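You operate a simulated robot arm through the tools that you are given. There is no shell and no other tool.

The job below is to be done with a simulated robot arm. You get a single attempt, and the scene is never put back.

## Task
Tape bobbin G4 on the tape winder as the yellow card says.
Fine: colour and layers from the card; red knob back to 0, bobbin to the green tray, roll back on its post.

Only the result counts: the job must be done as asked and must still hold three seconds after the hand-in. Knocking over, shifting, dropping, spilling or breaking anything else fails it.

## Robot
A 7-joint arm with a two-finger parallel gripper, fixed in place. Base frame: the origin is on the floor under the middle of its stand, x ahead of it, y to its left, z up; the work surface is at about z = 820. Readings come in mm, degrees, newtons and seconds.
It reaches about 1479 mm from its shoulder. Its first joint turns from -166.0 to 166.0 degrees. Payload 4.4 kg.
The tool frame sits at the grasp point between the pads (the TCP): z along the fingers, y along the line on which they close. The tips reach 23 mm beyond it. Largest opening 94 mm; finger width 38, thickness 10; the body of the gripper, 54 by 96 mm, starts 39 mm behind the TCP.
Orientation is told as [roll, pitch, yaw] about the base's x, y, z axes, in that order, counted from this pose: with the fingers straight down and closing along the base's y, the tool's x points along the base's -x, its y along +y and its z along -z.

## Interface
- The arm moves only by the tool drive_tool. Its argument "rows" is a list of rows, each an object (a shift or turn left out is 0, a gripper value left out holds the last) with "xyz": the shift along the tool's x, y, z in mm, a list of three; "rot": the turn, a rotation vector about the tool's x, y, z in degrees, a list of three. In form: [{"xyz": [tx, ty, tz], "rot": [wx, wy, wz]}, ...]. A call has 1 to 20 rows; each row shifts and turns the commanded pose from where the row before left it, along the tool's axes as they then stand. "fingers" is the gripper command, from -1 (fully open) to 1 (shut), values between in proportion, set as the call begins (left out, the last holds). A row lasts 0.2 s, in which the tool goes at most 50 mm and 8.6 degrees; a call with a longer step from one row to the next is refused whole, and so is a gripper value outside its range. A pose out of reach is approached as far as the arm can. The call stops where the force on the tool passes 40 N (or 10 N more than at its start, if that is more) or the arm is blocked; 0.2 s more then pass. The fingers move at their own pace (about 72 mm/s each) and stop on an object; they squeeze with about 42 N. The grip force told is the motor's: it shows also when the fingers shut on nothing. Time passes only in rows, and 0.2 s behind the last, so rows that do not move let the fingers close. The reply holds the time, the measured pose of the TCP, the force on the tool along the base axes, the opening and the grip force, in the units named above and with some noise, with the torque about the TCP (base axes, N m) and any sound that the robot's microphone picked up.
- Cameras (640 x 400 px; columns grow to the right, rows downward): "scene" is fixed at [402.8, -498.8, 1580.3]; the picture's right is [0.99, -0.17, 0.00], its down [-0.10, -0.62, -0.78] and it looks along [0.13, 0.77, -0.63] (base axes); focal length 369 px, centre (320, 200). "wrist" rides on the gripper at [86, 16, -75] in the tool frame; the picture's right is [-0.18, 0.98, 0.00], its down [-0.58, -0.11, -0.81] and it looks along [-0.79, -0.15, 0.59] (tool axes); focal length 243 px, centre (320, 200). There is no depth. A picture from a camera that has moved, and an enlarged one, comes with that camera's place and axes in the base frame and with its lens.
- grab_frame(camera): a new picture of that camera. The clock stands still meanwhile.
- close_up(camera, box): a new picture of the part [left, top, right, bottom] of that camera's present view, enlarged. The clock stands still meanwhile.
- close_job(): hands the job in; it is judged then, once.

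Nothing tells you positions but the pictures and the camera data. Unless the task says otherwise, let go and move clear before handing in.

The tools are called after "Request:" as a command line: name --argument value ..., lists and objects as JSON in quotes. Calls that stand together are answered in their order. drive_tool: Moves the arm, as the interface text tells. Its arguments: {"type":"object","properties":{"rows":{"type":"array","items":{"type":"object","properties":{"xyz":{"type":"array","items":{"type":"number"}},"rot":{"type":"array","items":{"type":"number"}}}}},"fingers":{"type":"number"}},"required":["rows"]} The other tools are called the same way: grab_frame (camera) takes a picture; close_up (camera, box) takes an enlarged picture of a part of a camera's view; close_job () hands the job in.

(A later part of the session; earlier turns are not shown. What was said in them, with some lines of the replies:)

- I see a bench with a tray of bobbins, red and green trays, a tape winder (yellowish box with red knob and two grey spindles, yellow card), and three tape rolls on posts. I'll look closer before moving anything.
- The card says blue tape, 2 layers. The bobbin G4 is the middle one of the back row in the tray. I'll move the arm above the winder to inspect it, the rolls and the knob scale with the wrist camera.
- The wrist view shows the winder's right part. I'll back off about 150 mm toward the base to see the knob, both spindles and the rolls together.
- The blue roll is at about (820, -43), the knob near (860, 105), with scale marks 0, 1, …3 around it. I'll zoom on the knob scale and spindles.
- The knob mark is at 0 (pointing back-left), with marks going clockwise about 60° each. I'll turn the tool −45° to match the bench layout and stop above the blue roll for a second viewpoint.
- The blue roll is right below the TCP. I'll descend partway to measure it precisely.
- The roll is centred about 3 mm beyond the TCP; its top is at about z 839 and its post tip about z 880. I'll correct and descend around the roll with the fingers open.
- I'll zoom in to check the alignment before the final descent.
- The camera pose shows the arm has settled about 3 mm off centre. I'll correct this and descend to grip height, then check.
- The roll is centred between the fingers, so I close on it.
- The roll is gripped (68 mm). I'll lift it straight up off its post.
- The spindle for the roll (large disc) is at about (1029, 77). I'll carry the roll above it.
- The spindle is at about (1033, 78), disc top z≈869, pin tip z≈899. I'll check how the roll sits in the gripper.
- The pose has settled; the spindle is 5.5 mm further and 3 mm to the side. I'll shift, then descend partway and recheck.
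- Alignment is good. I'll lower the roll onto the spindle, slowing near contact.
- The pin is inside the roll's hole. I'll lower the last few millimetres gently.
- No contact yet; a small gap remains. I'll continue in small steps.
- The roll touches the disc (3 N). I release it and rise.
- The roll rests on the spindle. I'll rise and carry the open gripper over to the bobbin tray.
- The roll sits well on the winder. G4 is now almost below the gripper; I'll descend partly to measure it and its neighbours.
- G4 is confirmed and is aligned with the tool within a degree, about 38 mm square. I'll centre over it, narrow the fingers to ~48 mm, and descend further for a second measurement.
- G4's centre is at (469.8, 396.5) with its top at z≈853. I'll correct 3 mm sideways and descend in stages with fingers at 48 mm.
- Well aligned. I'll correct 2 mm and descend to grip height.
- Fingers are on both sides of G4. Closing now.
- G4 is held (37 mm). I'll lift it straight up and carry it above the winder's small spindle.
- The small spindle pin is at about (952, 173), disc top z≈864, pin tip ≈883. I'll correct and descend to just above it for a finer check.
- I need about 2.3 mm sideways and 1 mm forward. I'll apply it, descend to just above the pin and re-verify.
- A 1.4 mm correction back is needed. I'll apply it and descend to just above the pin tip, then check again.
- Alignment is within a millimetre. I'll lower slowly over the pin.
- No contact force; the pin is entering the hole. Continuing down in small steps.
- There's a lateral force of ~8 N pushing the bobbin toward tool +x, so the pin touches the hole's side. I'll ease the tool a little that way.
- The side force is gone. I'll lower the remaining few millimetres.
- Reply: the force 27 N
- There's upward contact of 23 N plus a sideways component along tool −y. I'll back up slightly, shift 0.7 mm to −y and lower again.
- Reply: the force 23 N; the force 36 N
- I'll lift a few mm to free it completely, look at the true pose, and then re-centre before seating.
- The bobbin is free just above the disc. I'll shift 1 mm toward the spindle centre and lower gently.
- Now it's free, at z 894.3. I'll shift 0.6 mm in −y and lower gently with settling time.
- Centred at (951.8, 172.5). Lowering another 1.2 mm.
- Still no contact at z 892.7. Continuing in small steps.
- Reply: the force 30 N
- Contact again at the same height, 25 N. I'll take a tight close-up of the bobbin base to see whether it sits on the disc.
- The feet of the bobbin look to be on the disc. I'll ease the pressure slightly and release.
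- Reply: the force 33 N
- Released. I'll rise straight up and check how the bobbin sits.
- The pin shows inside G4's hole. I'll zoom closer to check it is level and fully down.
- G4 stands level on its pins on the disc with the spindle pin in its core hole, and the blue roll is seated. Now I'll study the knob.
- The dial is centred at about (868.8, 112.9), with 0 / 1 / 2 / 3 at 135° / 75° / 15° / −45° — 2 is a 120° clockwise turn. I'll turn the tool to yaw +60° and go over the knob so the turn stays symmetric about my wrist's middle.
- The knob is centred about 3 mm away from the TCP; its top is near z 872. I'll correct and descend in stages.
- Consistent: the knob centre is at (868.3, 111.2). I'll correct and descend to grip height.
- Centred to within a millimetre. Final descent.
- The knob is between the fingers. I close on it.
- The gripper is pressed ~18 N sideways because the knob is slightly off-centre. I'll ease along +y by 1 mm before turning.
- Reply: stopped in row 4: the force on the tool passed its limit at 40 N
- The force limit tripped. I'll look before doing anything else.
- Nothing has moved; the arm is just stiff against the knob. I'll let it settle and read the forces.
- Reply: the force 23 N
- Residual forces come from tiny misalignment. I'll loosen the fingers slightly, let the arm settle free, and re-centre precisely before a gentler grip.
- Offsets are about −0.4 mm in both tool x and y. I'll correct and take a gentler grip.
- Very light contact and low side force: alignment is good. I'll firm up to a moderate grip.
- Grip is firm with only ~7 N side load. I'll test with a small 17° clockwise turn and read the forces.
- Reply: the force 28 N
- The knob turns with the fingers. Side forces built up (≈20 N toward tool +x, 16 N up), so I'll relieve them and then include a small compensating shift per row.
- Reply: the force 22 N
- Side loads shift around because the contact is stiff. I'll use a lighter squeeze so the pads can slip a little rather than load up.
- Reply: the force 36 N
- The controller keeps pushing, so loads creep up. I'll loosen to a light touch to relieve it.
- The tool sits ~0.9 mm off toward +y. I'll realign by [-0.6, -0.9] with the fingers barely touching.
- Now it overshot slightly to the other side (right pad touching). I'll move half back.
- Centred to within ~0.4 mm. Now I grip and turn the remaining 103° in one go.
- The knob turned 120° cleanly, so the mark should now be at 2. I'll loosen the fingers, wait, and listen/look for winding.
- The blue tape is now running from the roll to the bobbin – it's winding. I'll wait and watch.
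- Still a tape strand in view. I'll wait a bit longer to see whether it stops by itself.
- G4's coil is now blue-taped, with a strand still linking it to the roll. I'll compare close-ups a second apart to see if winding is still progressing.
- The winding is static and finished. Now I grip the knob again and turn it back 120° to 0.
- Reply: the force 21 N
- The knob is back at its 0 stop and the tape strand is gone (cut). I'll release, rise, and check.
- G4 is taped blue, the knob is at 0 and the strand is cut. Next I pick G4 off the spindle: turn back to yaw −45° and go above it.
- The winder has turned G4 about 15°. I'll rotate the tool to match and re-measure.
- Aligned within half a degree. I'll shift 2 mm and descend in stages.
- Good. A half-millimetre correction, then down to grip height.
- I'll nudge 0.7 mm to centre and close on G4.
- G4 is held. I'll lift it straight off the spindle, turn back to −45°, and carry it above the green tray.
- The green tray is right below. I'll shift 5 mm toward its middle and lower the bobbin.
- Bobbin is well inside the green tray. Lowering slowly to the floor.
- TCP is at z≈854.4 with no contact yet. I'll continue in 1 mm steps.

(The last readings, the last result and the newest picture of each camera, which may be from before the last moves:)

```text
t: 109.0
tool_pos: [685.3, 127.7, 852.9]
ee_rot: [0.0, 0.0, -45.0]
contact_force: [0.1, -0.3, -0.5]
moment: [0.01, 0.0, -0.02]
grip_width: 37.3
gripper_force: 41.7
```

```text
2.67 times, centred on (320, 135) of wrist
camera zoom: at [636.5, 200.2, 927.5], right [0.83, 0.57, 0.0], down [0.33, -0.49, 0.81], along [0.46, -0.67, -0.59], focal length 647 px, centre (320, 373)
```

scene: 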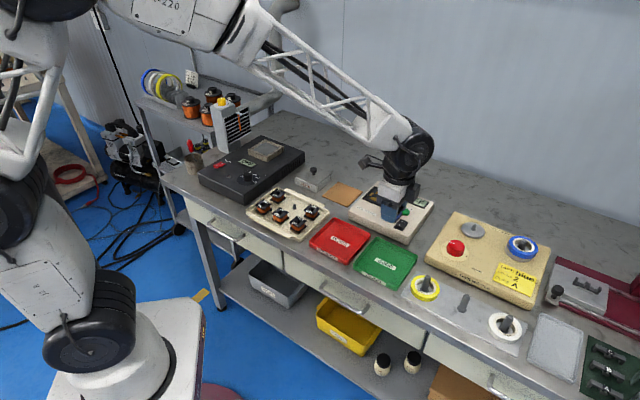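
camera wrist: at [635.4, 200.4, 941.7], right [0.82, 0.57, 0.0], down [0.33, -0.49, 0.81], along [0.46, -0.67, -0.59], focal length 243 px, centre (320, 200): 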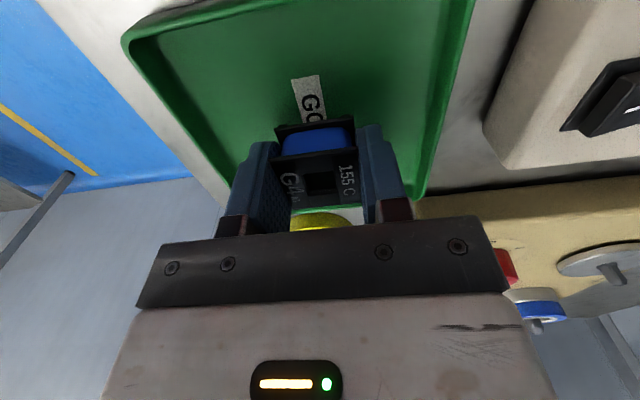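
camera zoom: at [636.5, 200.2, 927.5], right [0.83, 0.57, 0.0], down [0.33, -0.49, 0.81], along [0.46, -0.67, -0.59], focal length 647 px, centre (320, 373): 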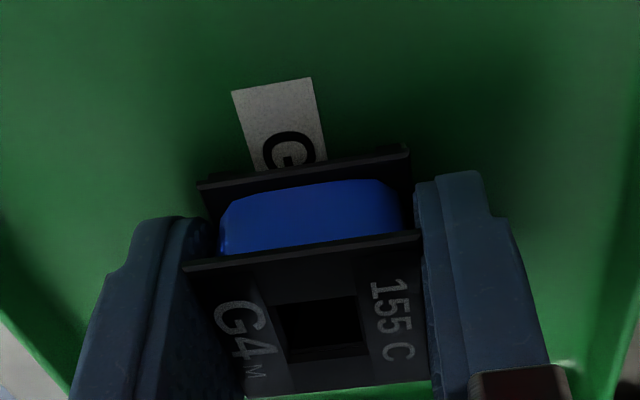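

Request:
drive_tool --rows '[{"xyz": [0, 0, 0.7]}, {"xyz": [0, 0, 0.7]}, {"xyz": [0, 0, 0]}, {"xyz": [0, 0, 0]}]'

Request:
close_up --camera "wrist" --box '[200, 60, 440, 210]'

```text
t: 110.0
tool_pos: [685.5, 127.6, 853.9]
ee_rot: [0.0, 0.0, -45.0]
contact_force: [0.3, -0.4, -0.5]
moment: [-0.01, 0.03, 0.0]
grip_width: 37.1
gripper_force: 42.5
```

```text
2.67 times, centred on (320, 135) of wrist
camera zoom: at [635.9, 200.0, 926.8], right [0.82, 0.57, 0.0], down [0.33, -0.49, 0.81], along [0.46, -0.67, -0.59], focal length 647 px, centre (320, 373)
```

zoom: 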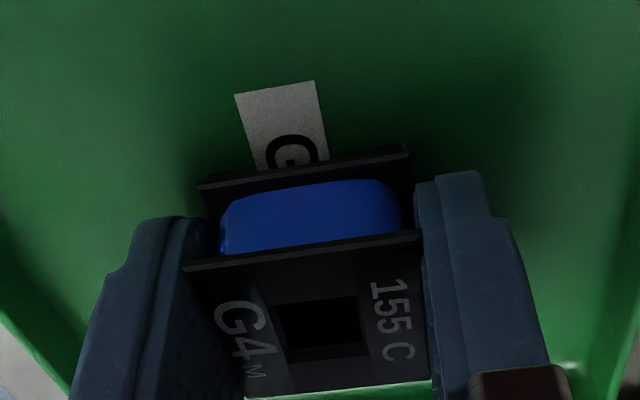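

Still no contact at TCP z≈851.8. Continuing gently.

Request:
drive_tool --rows '[{"xyz": [0, 0, 0.7]}, {"xyz": [0, 0, 0.7]}, {"xyz": [0, 0, 0]}, {"xyz": [0, 0, 0]}]'

Request:
close_up --camera "wrist" --box '[200, 60, 440, 210]'

```text
t: 111.0
tool_pos: [685.5, 127.4, 853.7]
ee_rot: [0.1, 0.0, -45.0]
contact_force: [0.5, -2.5, 21.1]
moment: [0.0, 0.13, -0.01]
grip_width: 37.2
gripper_force: 41.4
```

```text
2.67 times, centred on (320, 135) of wrist
camera zoom: at [636.1, 200.3, 926.6], right [0.82, 0.57, 0.0], down [0.33, -0.49, 0.81], along [0.46, -0.67, -0.59], focal length 647 px, centre (320, 373)
```

zoom: 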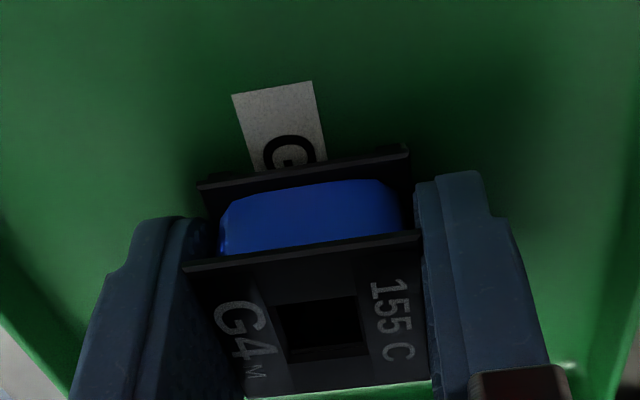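

Contact with the tray floor (21 N). I ease off a bit, release, and rise.

Request:
drive_tool --rows '[{"xyz": [0, 0, -0.7]}, {"xyz": [0, 0, 0]}]'

Request:
drive_tool --rows '[{"xyz": [0, 0, 0]}, {"xyz": [0, 0, 0]}, {"xyz": [0, 0, 0]}]' --fingers -0.12

Request:
drive_tool --rows '[{"xyz": [0, 0, -5]}, {"xyz": [0, 0, -15]}, {"xyz": [0, 0, -30]}, {"xyz": [0, 0, -40]}, {"xyz": [0, 0, -45]}, {"xyz": [0, 0, -25]}, {"xyz": [0, 0, 0]}]'

Request:
grab_frame --camera "wrist"

Request:
close_up --camera "scene" --box '[330, 200, 450, 300]'

```text
t: 111.6
tool_pos: [684.9, 128.0, 853.2]
ee_rot: [0.2, 0.0, -45.1]
contact_force: [4.7, -3.5, 16.7]
moment: [-0.01, -0.04, 0.01]
grip_width: 37.1
gripper_force: 41.9
```

```text
t: 112.4
tool_pos: [684.2, 128.3, 852.7]
ee_rot: [0.1, -0.1, -45.0]
contact_force: [0.0, 0.8, 0.5]
moment: [0.01, -0.02, 0.0]
grip_width: 52.3
gripper_force: 0.0
```

```text
t: 114.0
tool_pos: [684.0, 125.4, 1010.5]
ee_rot: [0.0, 0.1, -45.0]
contact_force: [0.0, 0.1, 0.0]
moment: [0.0, -0.01, 0.01]
grip_width: 52.7
gripper_force: 0.1
```

```text
taken
camera wrist: at [634.7, 198.6, 1084.7], right [0.82, 0.57, 0.0], down [0.33, -0.49, 0.81], along [0.46, -0.67, -0.59], focal length 243 px, centre (320, 200)
```

wrist: 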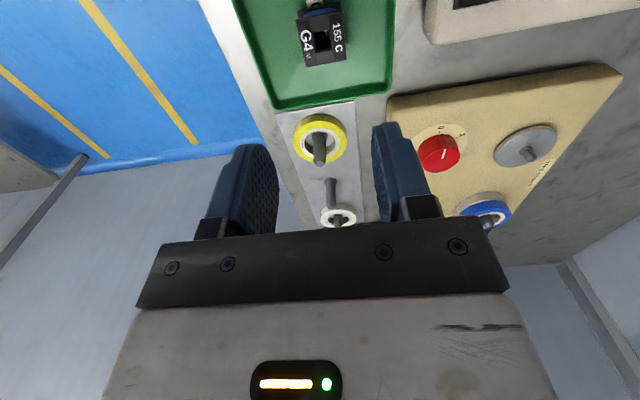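

```text
4.00 times, centred on (390, 250) of scene
camera zoom: at [402.8, -498.8, 1580.3], right [0.99, -0.17, 0.0], down [-0.1, -0.62, -0.78], along [0.13, 0.77, -0.63], focal length 1476 px, centre (40, 0)
```

zoom: 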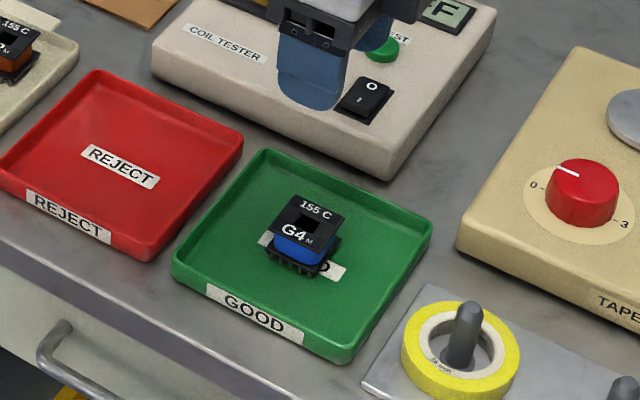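

G4 sits in the GOOD tray. Now the roll: open wide and return above the big spindle.

Request:
drive_tool --rows '[{"xyz": [-35.3, 26.5, 0]}, {"xyz": [-35.3, 26.5, 0]}, {"xyz": [-35.3, 26.5, 0]}, {"xyz": [-35.3, 26.5, 0]}, {"xyz": [-35.3, 26.5, 0]}, {"xyz": [-35.3, 26.5, 0]}, {"xyz": [-35.3, 26.5, 0]}, {"xyz": [-35.2, 26.8, 0]}, {"xyz": [0, 0, 0]}, {"xyz": [0, 0, 0]}, {"xyz": [0, 0, 0]}]' --fingers -1

Request:
grab_frame --camera "wrist"

Request:
close_up --camera "wrist" --box '[240, 0, 400, 100]'

Request:
close_up --camera "scene" --box '[420, 190, 580, 290]'

```text
t: 116.4
tool_pos: [1035.4, 77.9, 1011.1]
ee_rot: [0.0, -0.1, -45.1]
contact_force: [0.7, 0.3, 0.4]
moment: [-0.01, -0.02, -0.02]
grip_width: 94.0
gripper_force: 0.1
```

```text
taken
camera wrist: at [986.0, 151.3, 1084.8], right [0.82, 0.57, 0.0], down [0.33, -0.49, 0.81], along [0.46, -0.67, -0.59], focal length 243 px, centre (320, 200)
```

wrist: 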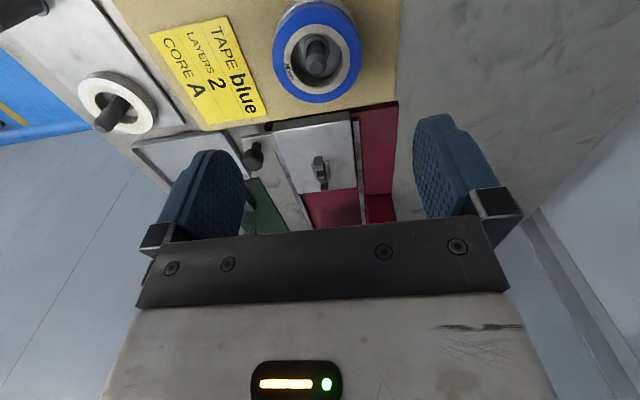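

```text
4.00 times, centred on (320, 50) of wrist
camera zoom: at [986.0, 151.3, 1084.8], right [0.82, 0.57, 0.0], down [0.33, -0.49, 0.81], along [0.46, -0.67, -0.59], focal length 970 px, centre (320, 800)
```

zoom: 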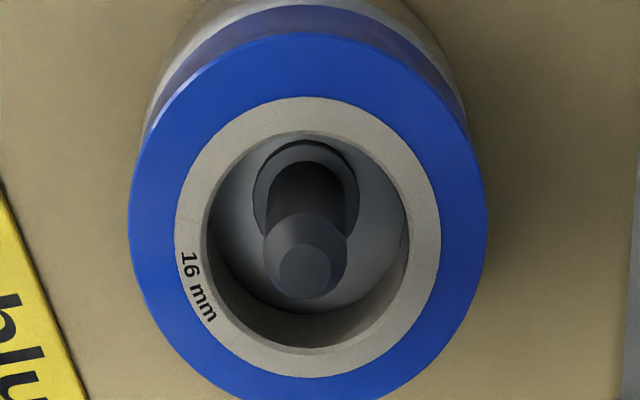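

```text
4.00 times, centred on (500, 240) of scene
camera zoom: at [402.8, -498.8, 1580.3], right [0.99, -0.17, 0.0], down [-0.1, -0.62, -0.78], along [0.13, 0.77, -0.63], focal length 1476 px, centre (-400, 40)
```

zoom: 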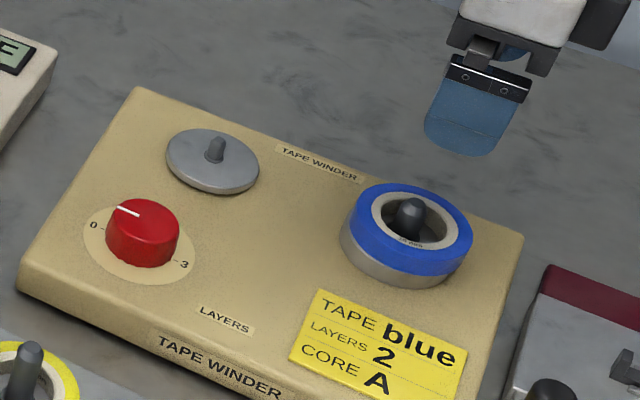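

The roll is ~2–3 mm off; I'll correct and descend in stages around it.

Request:
drive_tool --rows '[{"xyz": [-1.8, -2.1, 0]}, {"xyz": [0, 0, 25]}, {"xyz": [0, 0, 25]}, {"xyz": [0, 0, 20]}, {"xyz": [0, 0, 0]}, {"xyz": [0, 0, 0]}, {"xyz": [0, 0, 0]}]'

Request:
grab_frame --camera "wrist"

Request:
close_up --camera "wrist" --box '[224, 40, 416, 160]'

```text
t: 118.0
tool_pos: [1032.8, 76.8, 941.9]
ee_rot: [0.0, 0.1, -45.1]
contact_force: [-0.2, 0.3, 0.1]
moment: [0.01, 0.03, -0.01]
grip_width: 94.0
gripper_force: 0.0
```

```text
taken
camera wrist: at [985.1, 148.5, 1016.4], right [0.82, 0.57, 0.0], down [0.33, -0.49, 0.81], along [0.46, -0.67, -0.59], focal length 243 px, centre (320, 200)
```

wrist: 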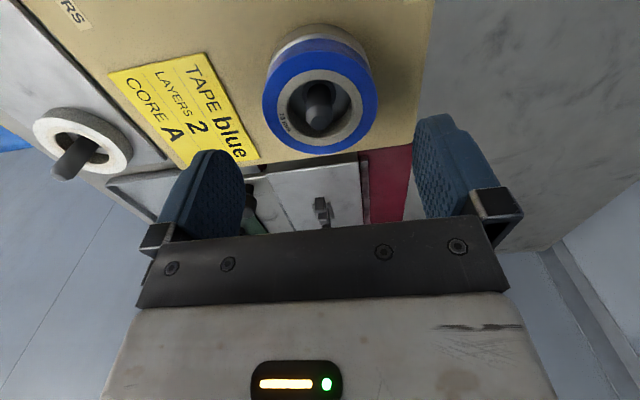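

```text
3.33 times, centred on (320, 100) of wrist
camera zoom: at [985.1, 148.5, 1016.4], right [0.82, 0.57, 0.0], down [0.33, -0.49, 0.81], along [0.46, -0.67, -0.59], focal length 809 px, centre (320, 533)
```

zoom: 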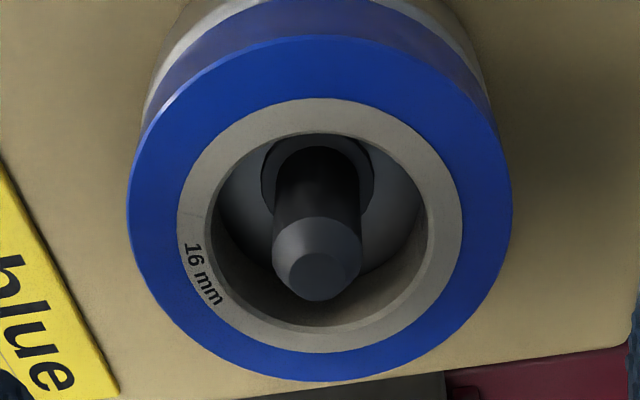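

Alignment matches where I released it. Descending to the grip height.

Request:
drive_tool --rows '[{"xyz": [-0.5, 0, 0]}, {"xyz": [0, 0, 15]}, {"xyz": [0, 0, 15]}, {"xyz": [0, 0, 10]}, {"xyz": [0, 0, 5]}, {"xyz": [0, 0, 0]}, {"xyz": [0, 0, 0]}]'

Request:
grab_frame --camera "wrist"

```text
t: 119.6
tool_pos: [1036.1, 75.9, 897.9]
ee_rot: [0.1, 0.0, -45.0]
contact_force: [0.4, -0.8, 0.4]
moment: [0.02, 0.02, -0.02]
grip_width: 94.1
gripper_force: 0.2
```

```text
taken
camera wrist: at [987.4, 148.4, 971.6], right [0.82, 0.57, 0.0], down [0.33, -0.49, 0.81], along [0.46, -0.67, -0.59], focal length 243 px, centre (320, 200)
```

wrist: 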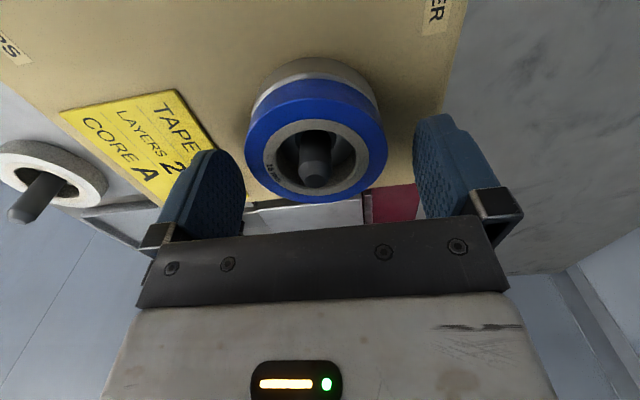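

I'll nudge to centre and close on the roll.

Request:
drive_tool --rows '[{"xyz": [0.6, -1.2, 0.8]}, {"xyz": [0, 0, 0]}, {"xyz": [0, 0, 0]}]'

Request:
drive_tool --rows '[{"xyz": [0, 0, 0]}, {"xyz": [0, 0, 0]}, {"xyz": [0, 0, 0]}, {"xyz": [0, 0, 0]}]' --fingers 1

Request:
grab_frame --camera "wrist"

```text
t: 120.4
tool_pos: [1034.0, 75.0, 897.1]
ee_rot: [0.0, 0.0, -45.1]
contact_force: [-0.9, 0.3, 0.3]
moment: [-0.01, 0.01, -0.02]
grip_width: 93.9
gripper_force: 0.0
```

```text
t: 121.4
tool_pos: [1034.6, 76.0, 897.3]
ee_rot: [0.1, 0.1, -45.2]
contact_force: [0.3, 0.2, -1.3]
moment: [-0.02, 0.0, 0.02]
grip_width: 67.3
gripper_force: 42.0
```

```text
taken
camera wrist: at [985.2, 147.9, 970.3], right [0.82, 0.57, 0.0], down [0.33, -0.49, 0.81], along [0.46, -0.67, -0.59], focal length 243 px, centre (320, 200)
```

wrist: 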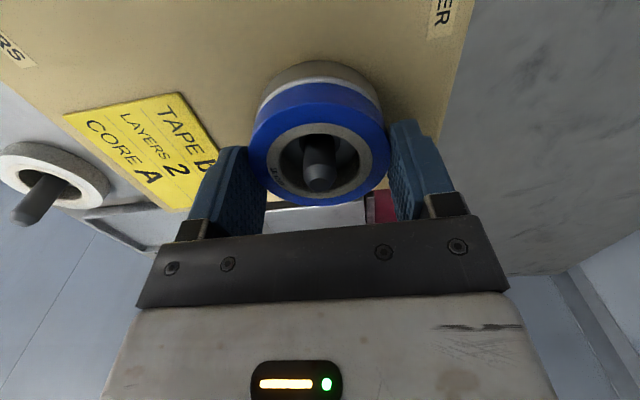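

The roll is held again. Lift straight up and carry it over its post.

Request:
drive_tool --rows '[{"xyz": [0, 0, -8]}, {"xyz": [0, 0, -17]}, {"xyz": [0, 0, -30]}, {"xyz": [0, 0, -35]}, {"xyz": [0, 0, -35]}, {"xyz": [0, 0, 0]}, {"xyz": [11.4, -39.1, 0]}, {"xyz": [11.4, -39.1, 0]}, {"xyz": [11.4, -39.1, 0]}, {"xyz": [11.4, -39.1, 0]}, {"xyz": [11.4, -39.1, 0]}, {"xyz": [11.2, -39.3, 0]}, {"xyz": [0, 0, 0]}, {"xyz": [0, 0, 0]}, {"xyz": [0, 0, 0]}]'

Request:
grab_frame --camera "wrist"

Request:
close_up --camera "wrist" --box '[240, 0, 400, 100]'

Request:
grab_frame --camera "scene"

```text
t: 124.6
tool_pos: [819.4, -42.6, 1021.5]
ee_rot: [0.0, 0.0, -45.1]
contact_force: [0.0, -0.3, -0.3]
moment: [-0.03, 0.01, 0.04]
grip_width: 67.6
gripper_force: 42.1
```

```text
taken
camera wrist: at [771.1, 29.4, 1095.2], right [0.82, 0.57, 0.0], down [0.33, -0.49, 0.81], along [0.46, -0.67, -0.59], focal length 243 px, centre (320, 200)
```

wrist: 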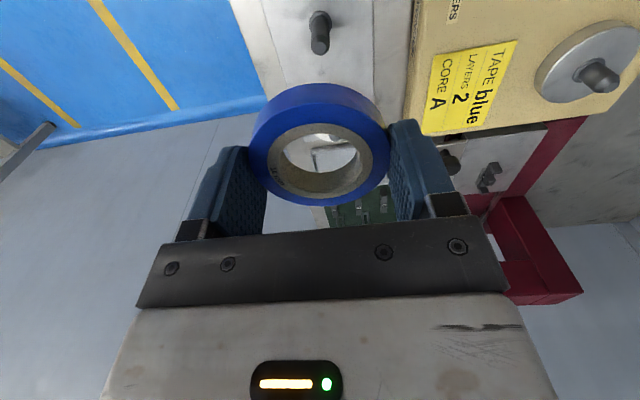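

```text
4.00 times, centred on (320, 50) of wrist
camera zoom: at [771.1, 29.4, 1095.2], right [0.82, 0.57, 0.0], down [0.33, -0.49, 0.81], along [0.46, -0.67, -0.59], focal length 970 px, centre (320, 800)
```

zoom: 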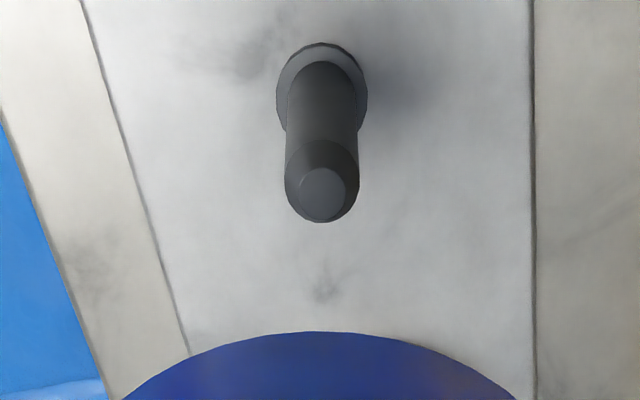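

```text
taken
```

scene: 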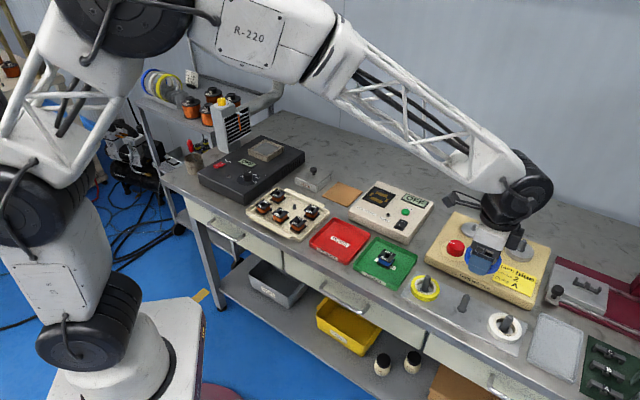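

The post is about 2 mm off; I'll correct and descend to just above its tip.

Request:
drive_tool --rows '[{"xyz": [1.9, 0.6, 0]}, {"xyz": [0, 0, 30]}, {"xyz": [0, 0, 30]}, {"xyz": [0, 0, 25]}, {"xyz": [0, 0, 0]}, {"xyz": [0, 0, 0]}, {"xyz": [0, 0, 0]}]'

Request:
grab_frame --camera "wrist"

Request:
close_up --camera "scene" --box '[410, 230, 540, 340]'

```text
t: 126.2
tool_pos: [817.1, -42.4, 938.0]
ee_rot: [0.0, 0.0, -45.0]
contact_force: [0.5, 0.0, 0.0]
moment: [0.01, 0.01, 0.0]
grip_width: 67.4
gripper_force: 42.4
```

```text
taken
camera wrist: at [767.7, 30.5, 1011.6], right [0.82, 0.57, 0.0], down [0.33, -0.49, 0.81], along [0.46, -0.67, -0.59], focal length 243 px, centre (320, 200)
```

wrist: 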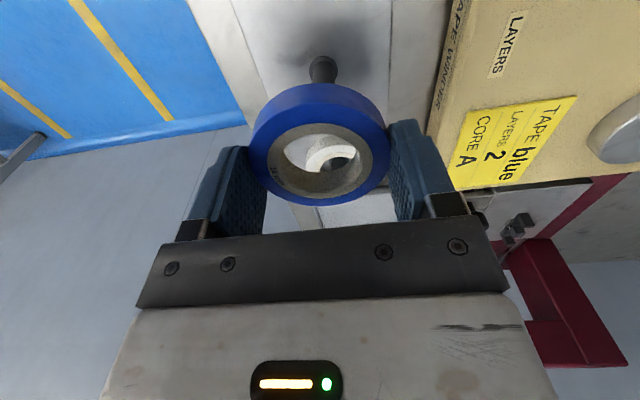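

```text
3.64 times, centred on (475, 285) of scene
camera zoom: at [402.8, -498.8, 1580.3], right [0.99, -0.17, 0.0], down [-0.1, -0.62, -0.78], along [0.13, 0.77, -0.63], focal length 1342 px, centre (-244, -109)
```

zoom: 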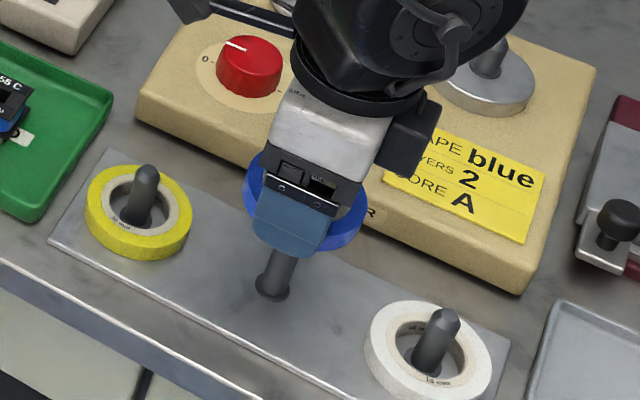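

I'll correct by about 2.5 mm and verify before going over the post.

Request:
drive_tool --rows '[{"xyz": [-1.4, 2, 0]}, {"xyz": [0, 0, 8]}, {"xyz": [0, 0, 0]}, {"xyz": [0, 0, 0]}, {"xyz": [0, 0, 0]}]'

Request:
close_up --camera "wrist" --box '[224, 30, 416, 150]'

```text
t: 127.4
tool_pos: [820.2, -41.8, 929.6]
ee_rot: [0.0, 0.0, -45.0]
contact_force: [0.0, 0.4, 0.2]
moment: [-0.01, 0.04, 0.01]
grip_width: 67.1
gripper_force: 41.7
```

```text
3.33 times, centred on (320, 90) of wrist
camera zoom: at [770.3, 30.7, 1002.9], right [0.82, 0.57, 0.0], down [0.33, -0.49, 0.81], along [0.46, -0.67, -0.59], focal length 809 px, centre (320, 567)
```

zoom: 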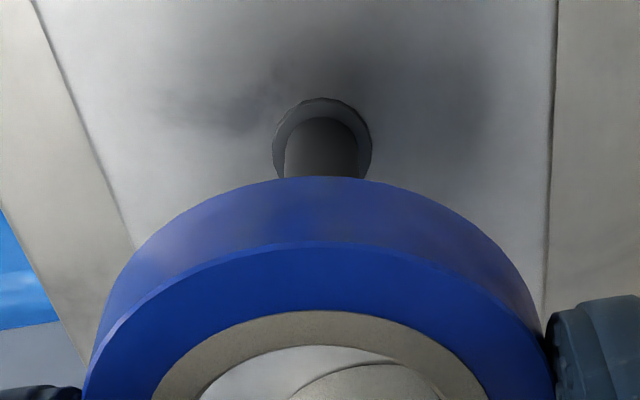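

Centred. I'll lower the roll over the post.

Request:
drive_tool --rows '[{"xyz": [0, 0, 15]}, {"xyz": [0, 0, 15]}, {"xyz": [0, 0, 15]}, {"xyz": [0, 0, 15]}, {"xyz": [0, 0, 8]}, {"xyz": [0, 0, 0]}, {"xyz": [0, 0, 0]}, {"xyz": [0, 0, 0]}]'

Request:
grab_frame --camera "wrist"

```text
t: 129.2
tool_pos: [819.8, -40.4, 859.1]
ee_rot: [0.0, -0.1, -45.0]
contact_force: [0.0, 0.7, 0.3]
moment: [-0.04, 0.0, 0.0]
grip_width: 67.4
gripper_force: 41.9
```

```text
taken
camera wrist: at [770.4, 32.1, 933.2], right [0.82, 0.57, 0.0], down [0.33, -0.49, 0.81], along [0.46, -0.67, -0.59], focal length 243 px, centre (320, 200)
```

wrist: 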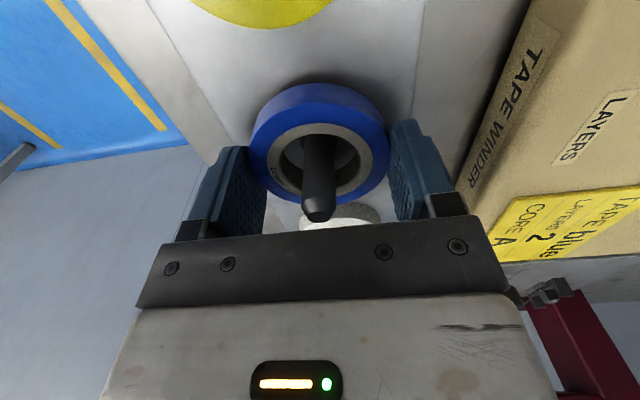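

The post is inside the roll. Lowering the last 8 mm slowly.

Request:
drive_tool --rows '[{"xyz": [0, 0, 2.5]}, {"xyz": [0, 0, 2.5]}, {"xyz": [0, 0, 1.5]}, {"xyz": [0, 0, 0]}, {"xyz": [0, 0, 0]}]'

Request:
close_up --camera "wrist" --box '[224, 70, 416, 190]'

```text
t: 130.4
tool_pos: [819.9, -40.9, 853.3]
ee_rot: [0.0, 0.0, -45.0]
contact_force: [-0.6, 0.5, -0.2]
moment: [0.01, -0.01, 0.01]
grip_width: 67.4
gripper_force: 42.0
```

```text
3.33 times, centred on (320, 130) of wrist
camera zoom: at [771.2, 31.1, 927.3], right [0.82, 0.57, 0.0], down [0.33, -0.49, 0.81], along [0.46, -0.67, -0.59], focal length 809 px, centre (320, 433)
```

zoom: 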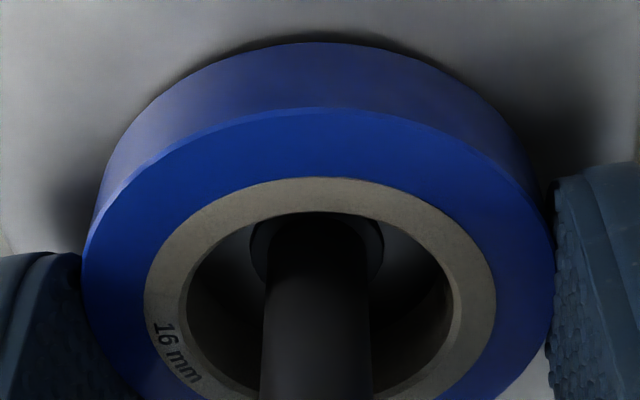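

Request:
drive_tool --rows '[{"xyz": [0, 0, 0.7]}, {"xyz": [0, 0, 0.7]}, {"xyz": [0, 0, 0.7]}, {"xyz": [0, 0, 0]}, {"xyz": [0, 0, 0]}]'

Request:
close_up --camera "wrist" --box '[224, 70, 416, 190]'

```text
t: 131.6
tool_pos: [820.4, -41.1, 852.6]
ee_rot: [0.0, -0.1, -45.0]
contact_force: [-0.5, -0.2, -0.3]
moment: [-0.01, 0.02, 0.02]
grip_width: 67.3
gripper_force: 42.1
```

```text
3.33 times, centred on (320, 130) of wrist
camera zoom: at [771.4, 31.6, 926.0], right [0.82, 0.57, 0.0], down [0.33, -0.49, 0.81], along [0.46, -0.67, -0.59], focal length 809 px, centre (320, 433)
```

zoom: 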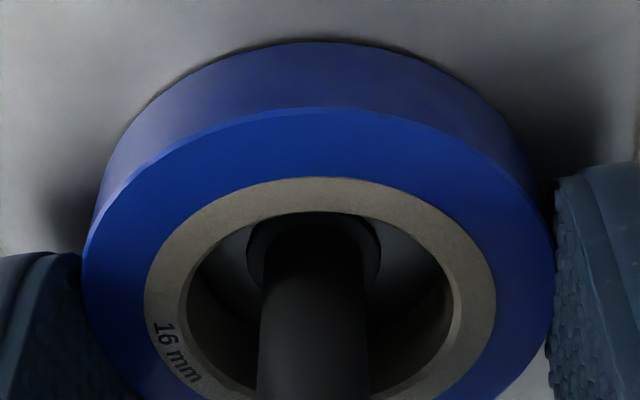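

Almost down (TCP z 851.0). A little more.

Request:
drive_tool --rows '[{"xyz": [0, 0, 0.6]}, {"xyz": [0, 0, 0.6]}, {"xyz": [0, 0, 0]}, {"xyz": [0, 0, 0]}]'

Request:
close_up --camera "wrist" --box '[224, 70, 416, 190]'

```text
t: 132.6
tool_pos: [821.9, -41.0, 851.5]
ee_rot: [0.0, -0.1, -45.0]
contact_force: [-2.3, -1.1, 17.6]
moment: [-0.13, 0.35, 0.03]
grip_width: 67.4
gripper_force: 41.9
```

```text
3.33 times, centred on (320, 130) of wrist
camera zoom: at [773.1, 31.1, 925.3], right [0.82, 0.57, 0.0], down [0.33, -0.49, 0.81], along [0.46, -0.67, -0.59], focal length 809 px, centre (320, 433)
```

zoom: 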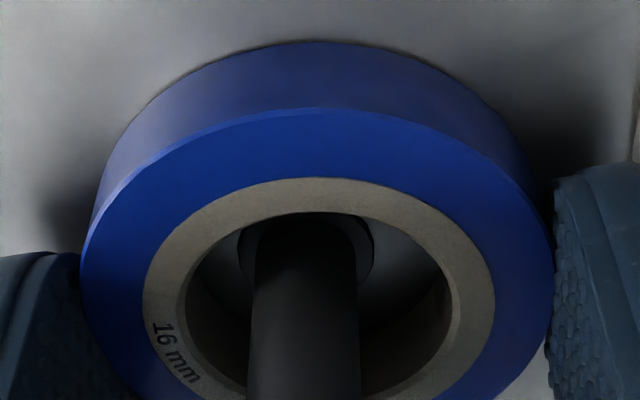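

It's resting on the plate (18 N) but ~2 mm off the post's centre. I'll unload slightly, recentre, and set down.

Request:
drive_tool --rows '[{"xyz": [0, 0, -1.5]}, {"xyz": [0.5, -1.5, 0]}, {"xyz": [0, 0, 0]}, {"xyz": [0, 0, 0]}, {"xyz": [0, 0, 0]}]'

Request:
close_up --camera "wrist" --box '[224, 70, 416, 190]'

```text
t: 133.8
tool_pos: [820.0, -40.7, 852.3]
ee_rot: [0.0, 0.0, -45.0]
contact_force: [-0.3, 0.2, -0.3]
moment: [-0.01, -0.02, 0.0]
grip_width: 67.5
gripper_force: 42.0
```

```text
3.33 times, centred on (320, 130) of wrist
camera zoom: at [770.6, 31.2, 926.7], right [0.82, 0.57, 0.0], down [0.33, -0.49, 0.81], along [0.46, -0.67, -0.59], focal length 809 px, centre (320, 433)
```

zoom: 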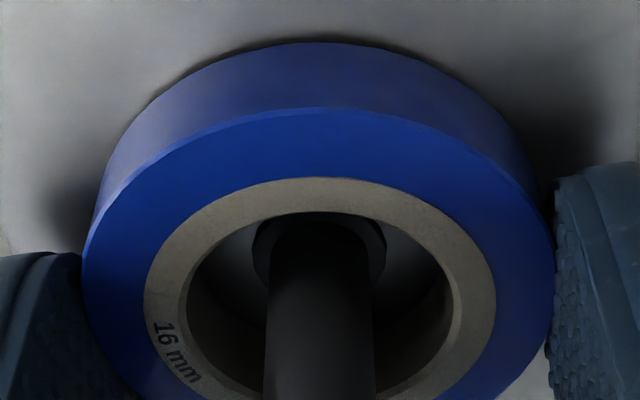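

Now it is centred on the post. I'll lower until light contact and release.

Request:
drive_tool --rows '[{"xyz": [0, 0, 0.6]}, {"xyz": [0, 0, 0.6]}, {"xyz": [0, 0, 0]}, {"xyz": [0, 0, 0]}]'

Request:
close_up --camera "wrist" --box '[224, 70, 416, 190]'

```text
t: 134.8
tool_pos: [819.1, -41.9, 851.9]
ee_rot: [0.0, 0.1, -45.0]
contact_force: [0.7, 0.8, 6.3]
moment: [-0.08, 0.07, 0.05]
grip_width: 67.4
gripper_force: 42.3
```

```text
3.33 times, centred on (320, 130) of wrist
camera zoom: at [770.5, 30.6, 925.4], right [0.82, 0.57, 0.0], down [0.33, -0.49, 0.81], along [0.46, -0.67, -0.59], focal length 809 px, centre (320, 433)
```

zoom: 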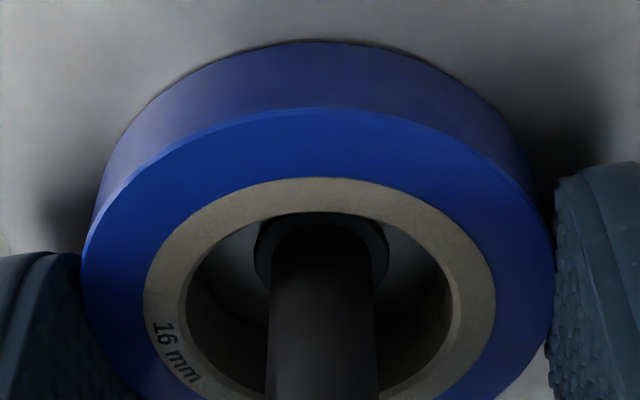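

Light contact of 6 N and well centred. Release and rise straight up.

Request:
drive_tool --rows '[{"xyz": [0, 0, 0]}, {"xyz": [0, 0, 0]}, {"xyz": [0, 0, 0]}]' --fingers -1

Request:
drive_tool --rows '[{"xyz": [0, 0, -6]}, {"xyz": [0, 0, -14]}, {"xyz": [0, 0, -30]}, {"xyz": [0, 0, -40]}, {"xyz": [0, 0, -45]}, {"xyz": [0, 0, -45]}, {"xyz": [0, 0, 0]}]'

Request:
grab_frame --camera "wrist"

Request:
grab_frame --camera "scene"

```text
t: 135.6
tool_pos: [820.3, -41.9, 852.3]
ee_rot: [-0.1, 0.1, -45.0]
contact_force: [0.7, 0.4, 0.4]
moment: [-0.01, 0.01, -0.01]
grip_width: 93.8
gripper_force: 0.2
```

```text
t: 137.2
tool_pos: [819.1, -40.3, 1030.9]
ee_rot: [0.1, 0.0, -45.0]
contact_force: [1.0, -0.6, 0.2]
moment: [-0.01, 0.01, 0.01]
grip_width: 94.0
gripper_force: 0.1
```

```text
taken
camera wrist: at [770.9, 32.6, 1104.1], right [0.82, 0.57, 0.0], down [0.33, -0.49, 0.81], along [0.46, -0.67, -0.59], focal length 243 px, centre (320, 200)
```

wrist: 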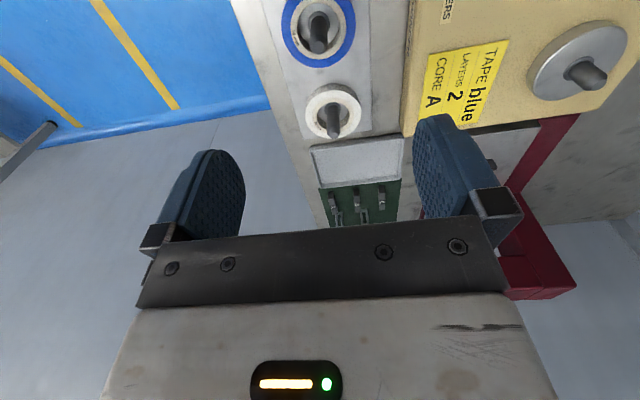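

```text
taken
```

scene: 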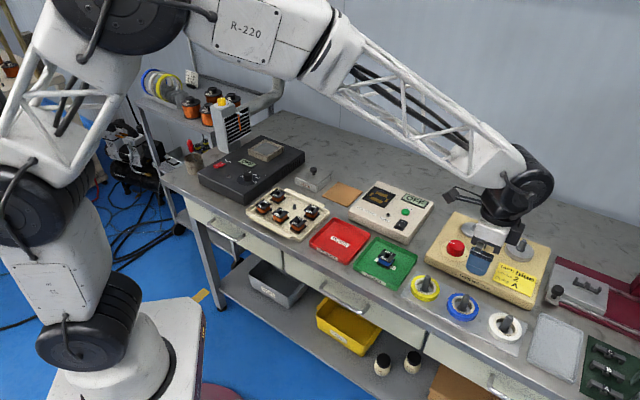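

Roll back on its post, G4 in the green tray. I'll move the arm clear and do a final check of everything including the knob.

Request:
drive_tool --rows '[{"xyz": [0, 0, -40]}, {"xyz": [0, 0, -40]}, {"xyz": [40, 0, -20]}, {"xyz": [40, 0, 0]}, {"xyz": [40, 0, 0]}, {"xyz": [40, 0, 0]}, {"xyz": [40, 0, 0]}, {"xyz": [0, 0, 0]}, {"xyz": [0, 0, 0]}]'

Request:
grab_frame --camera "scene"

Request:
close_up --camera "scene" --box '[400, 200, 560, 300]'

Request:
close_up --camera "scene" --box '[340, 220, 500, 340]'

Request:
close_up --camera "scene" --box '[230, 160, 390, 260]'

Request:
grab_frame --camera "wrist"

```text
t: 139.2
tool_pos: [679.1, 103.7, 1132.2]
ee_rot: [0.0, 0.0, -45.0]
contact_force: [0.4, -0.3, 0.3]
moment: [0.01, 0.01, 0.01]
grip_width: 94.1
gripper_force: 0.1
```

```text
taken
```

scene: 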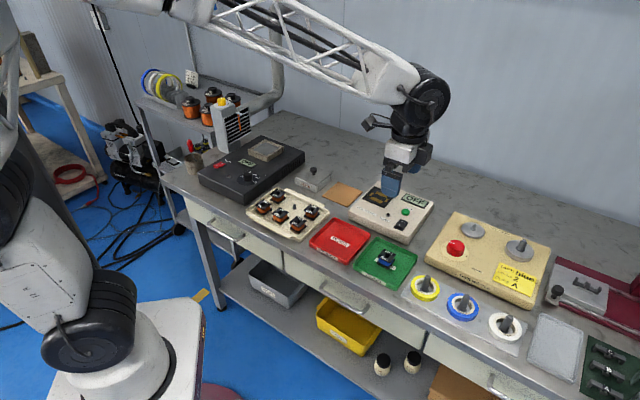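

```text
4.00 times, centred on (480, 250) of scene
camera zoom: at [402.8, -498.8, 1580.3], right [0.99, -0.17, 0.0], down [-0.1, -0.62, -0.78], along [0.13, 0.77, -0.63], focal length 1476 px, centre (-320, 0)
```

zoom: 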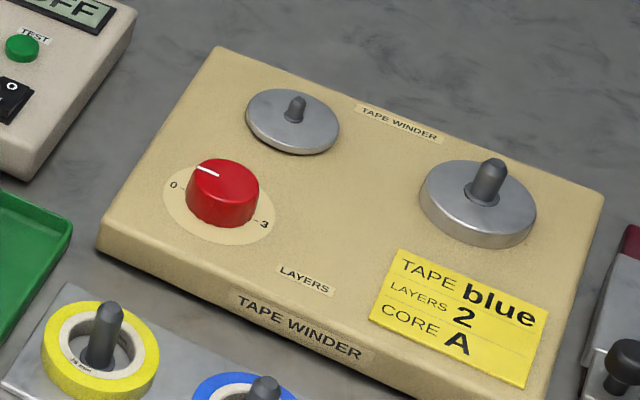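

```text
3.33 times, centred on (420, 280) of scene
camera zoom: at [402.8, -498.8, 1580.3], right [0.99, -0.17, 0.0], down [-0.1, -0.62, -0.78], along [0.13, 0.77, -0.63], focal length 1230 px, centre (-13, -67)
```

zoom: 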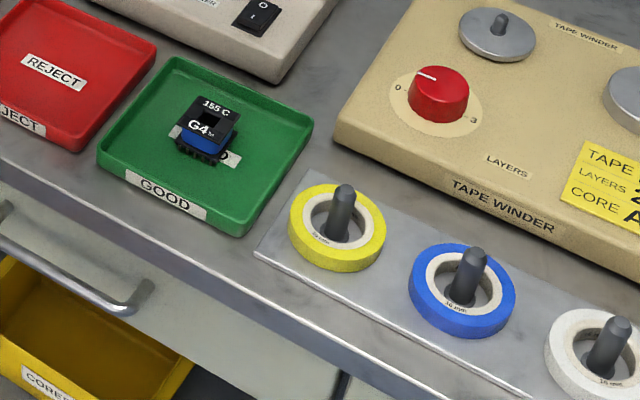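

```text
4.00 times, centred on (310, 210) of scene
camera zoom: at [402.8, -498.8, 1580.3], right [0.99, -0.17, 0.0], down [-0.1, -0.62, -0.78], along [0.13, 0.77, -0.63], focal length 1476 px, centre (360, 160)
```

zoom: 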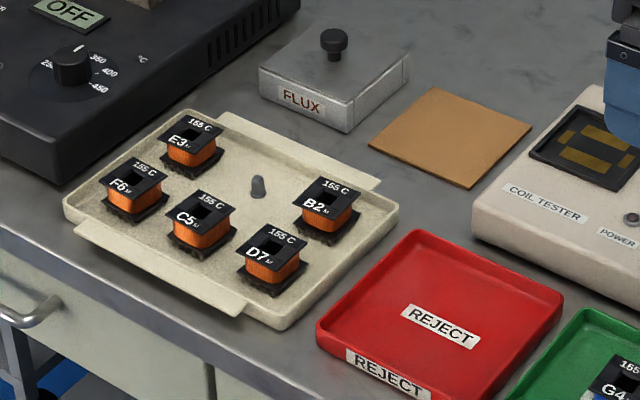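

```text
taken
camera wrist: at [629.1, 176.1, 1205.8], right [0.83, 0.56, 0.0], down [0.33, -0.49, 0.81], along [0.46, -0.67, -0.59], focal length 243 px, centre (320, 200)
```

wrist: 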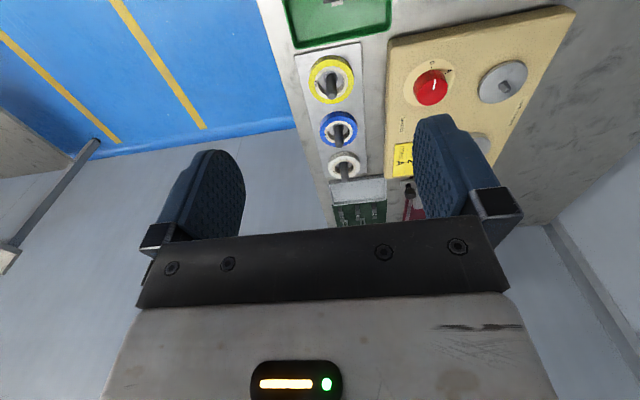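

Everything is in place: G4 is taped blue and stands in the green tray, and the blue roll is on its post. The knob mark is at 0, the other bobbins and objects are untouched, and the gripper is empty and clear. Handing in.

Request:
close_job

```text
The job is handed in.
```

I taped bobbin G4 with blue tape at layer setting 2, as the yellow card says, and handed the job in. The hand-in gave no verdict.

- **Taping:** I turned the knob to 2 with the blue roll and G4 on the winder. Blue tape ran onto the bobbin, and the strand was gone once the knob went back to 0. I went by the dial setting, since the pictures can't show how many layers were wound.
- **Red knob:** it is back at 0, in the same position as at the start.
- **Bobbin:** G4 stands upright in the green GOOD tray.
- **Roll:** the blue roll is back on its post.
- **Everything else:** in the final pictures the other bobbins, rolls and trays look undisturbed. The gripper is empty and clear of the bench.

The winding turned G4 about 15° on the spindle, so I rotated the gripper to match before lifting it off.
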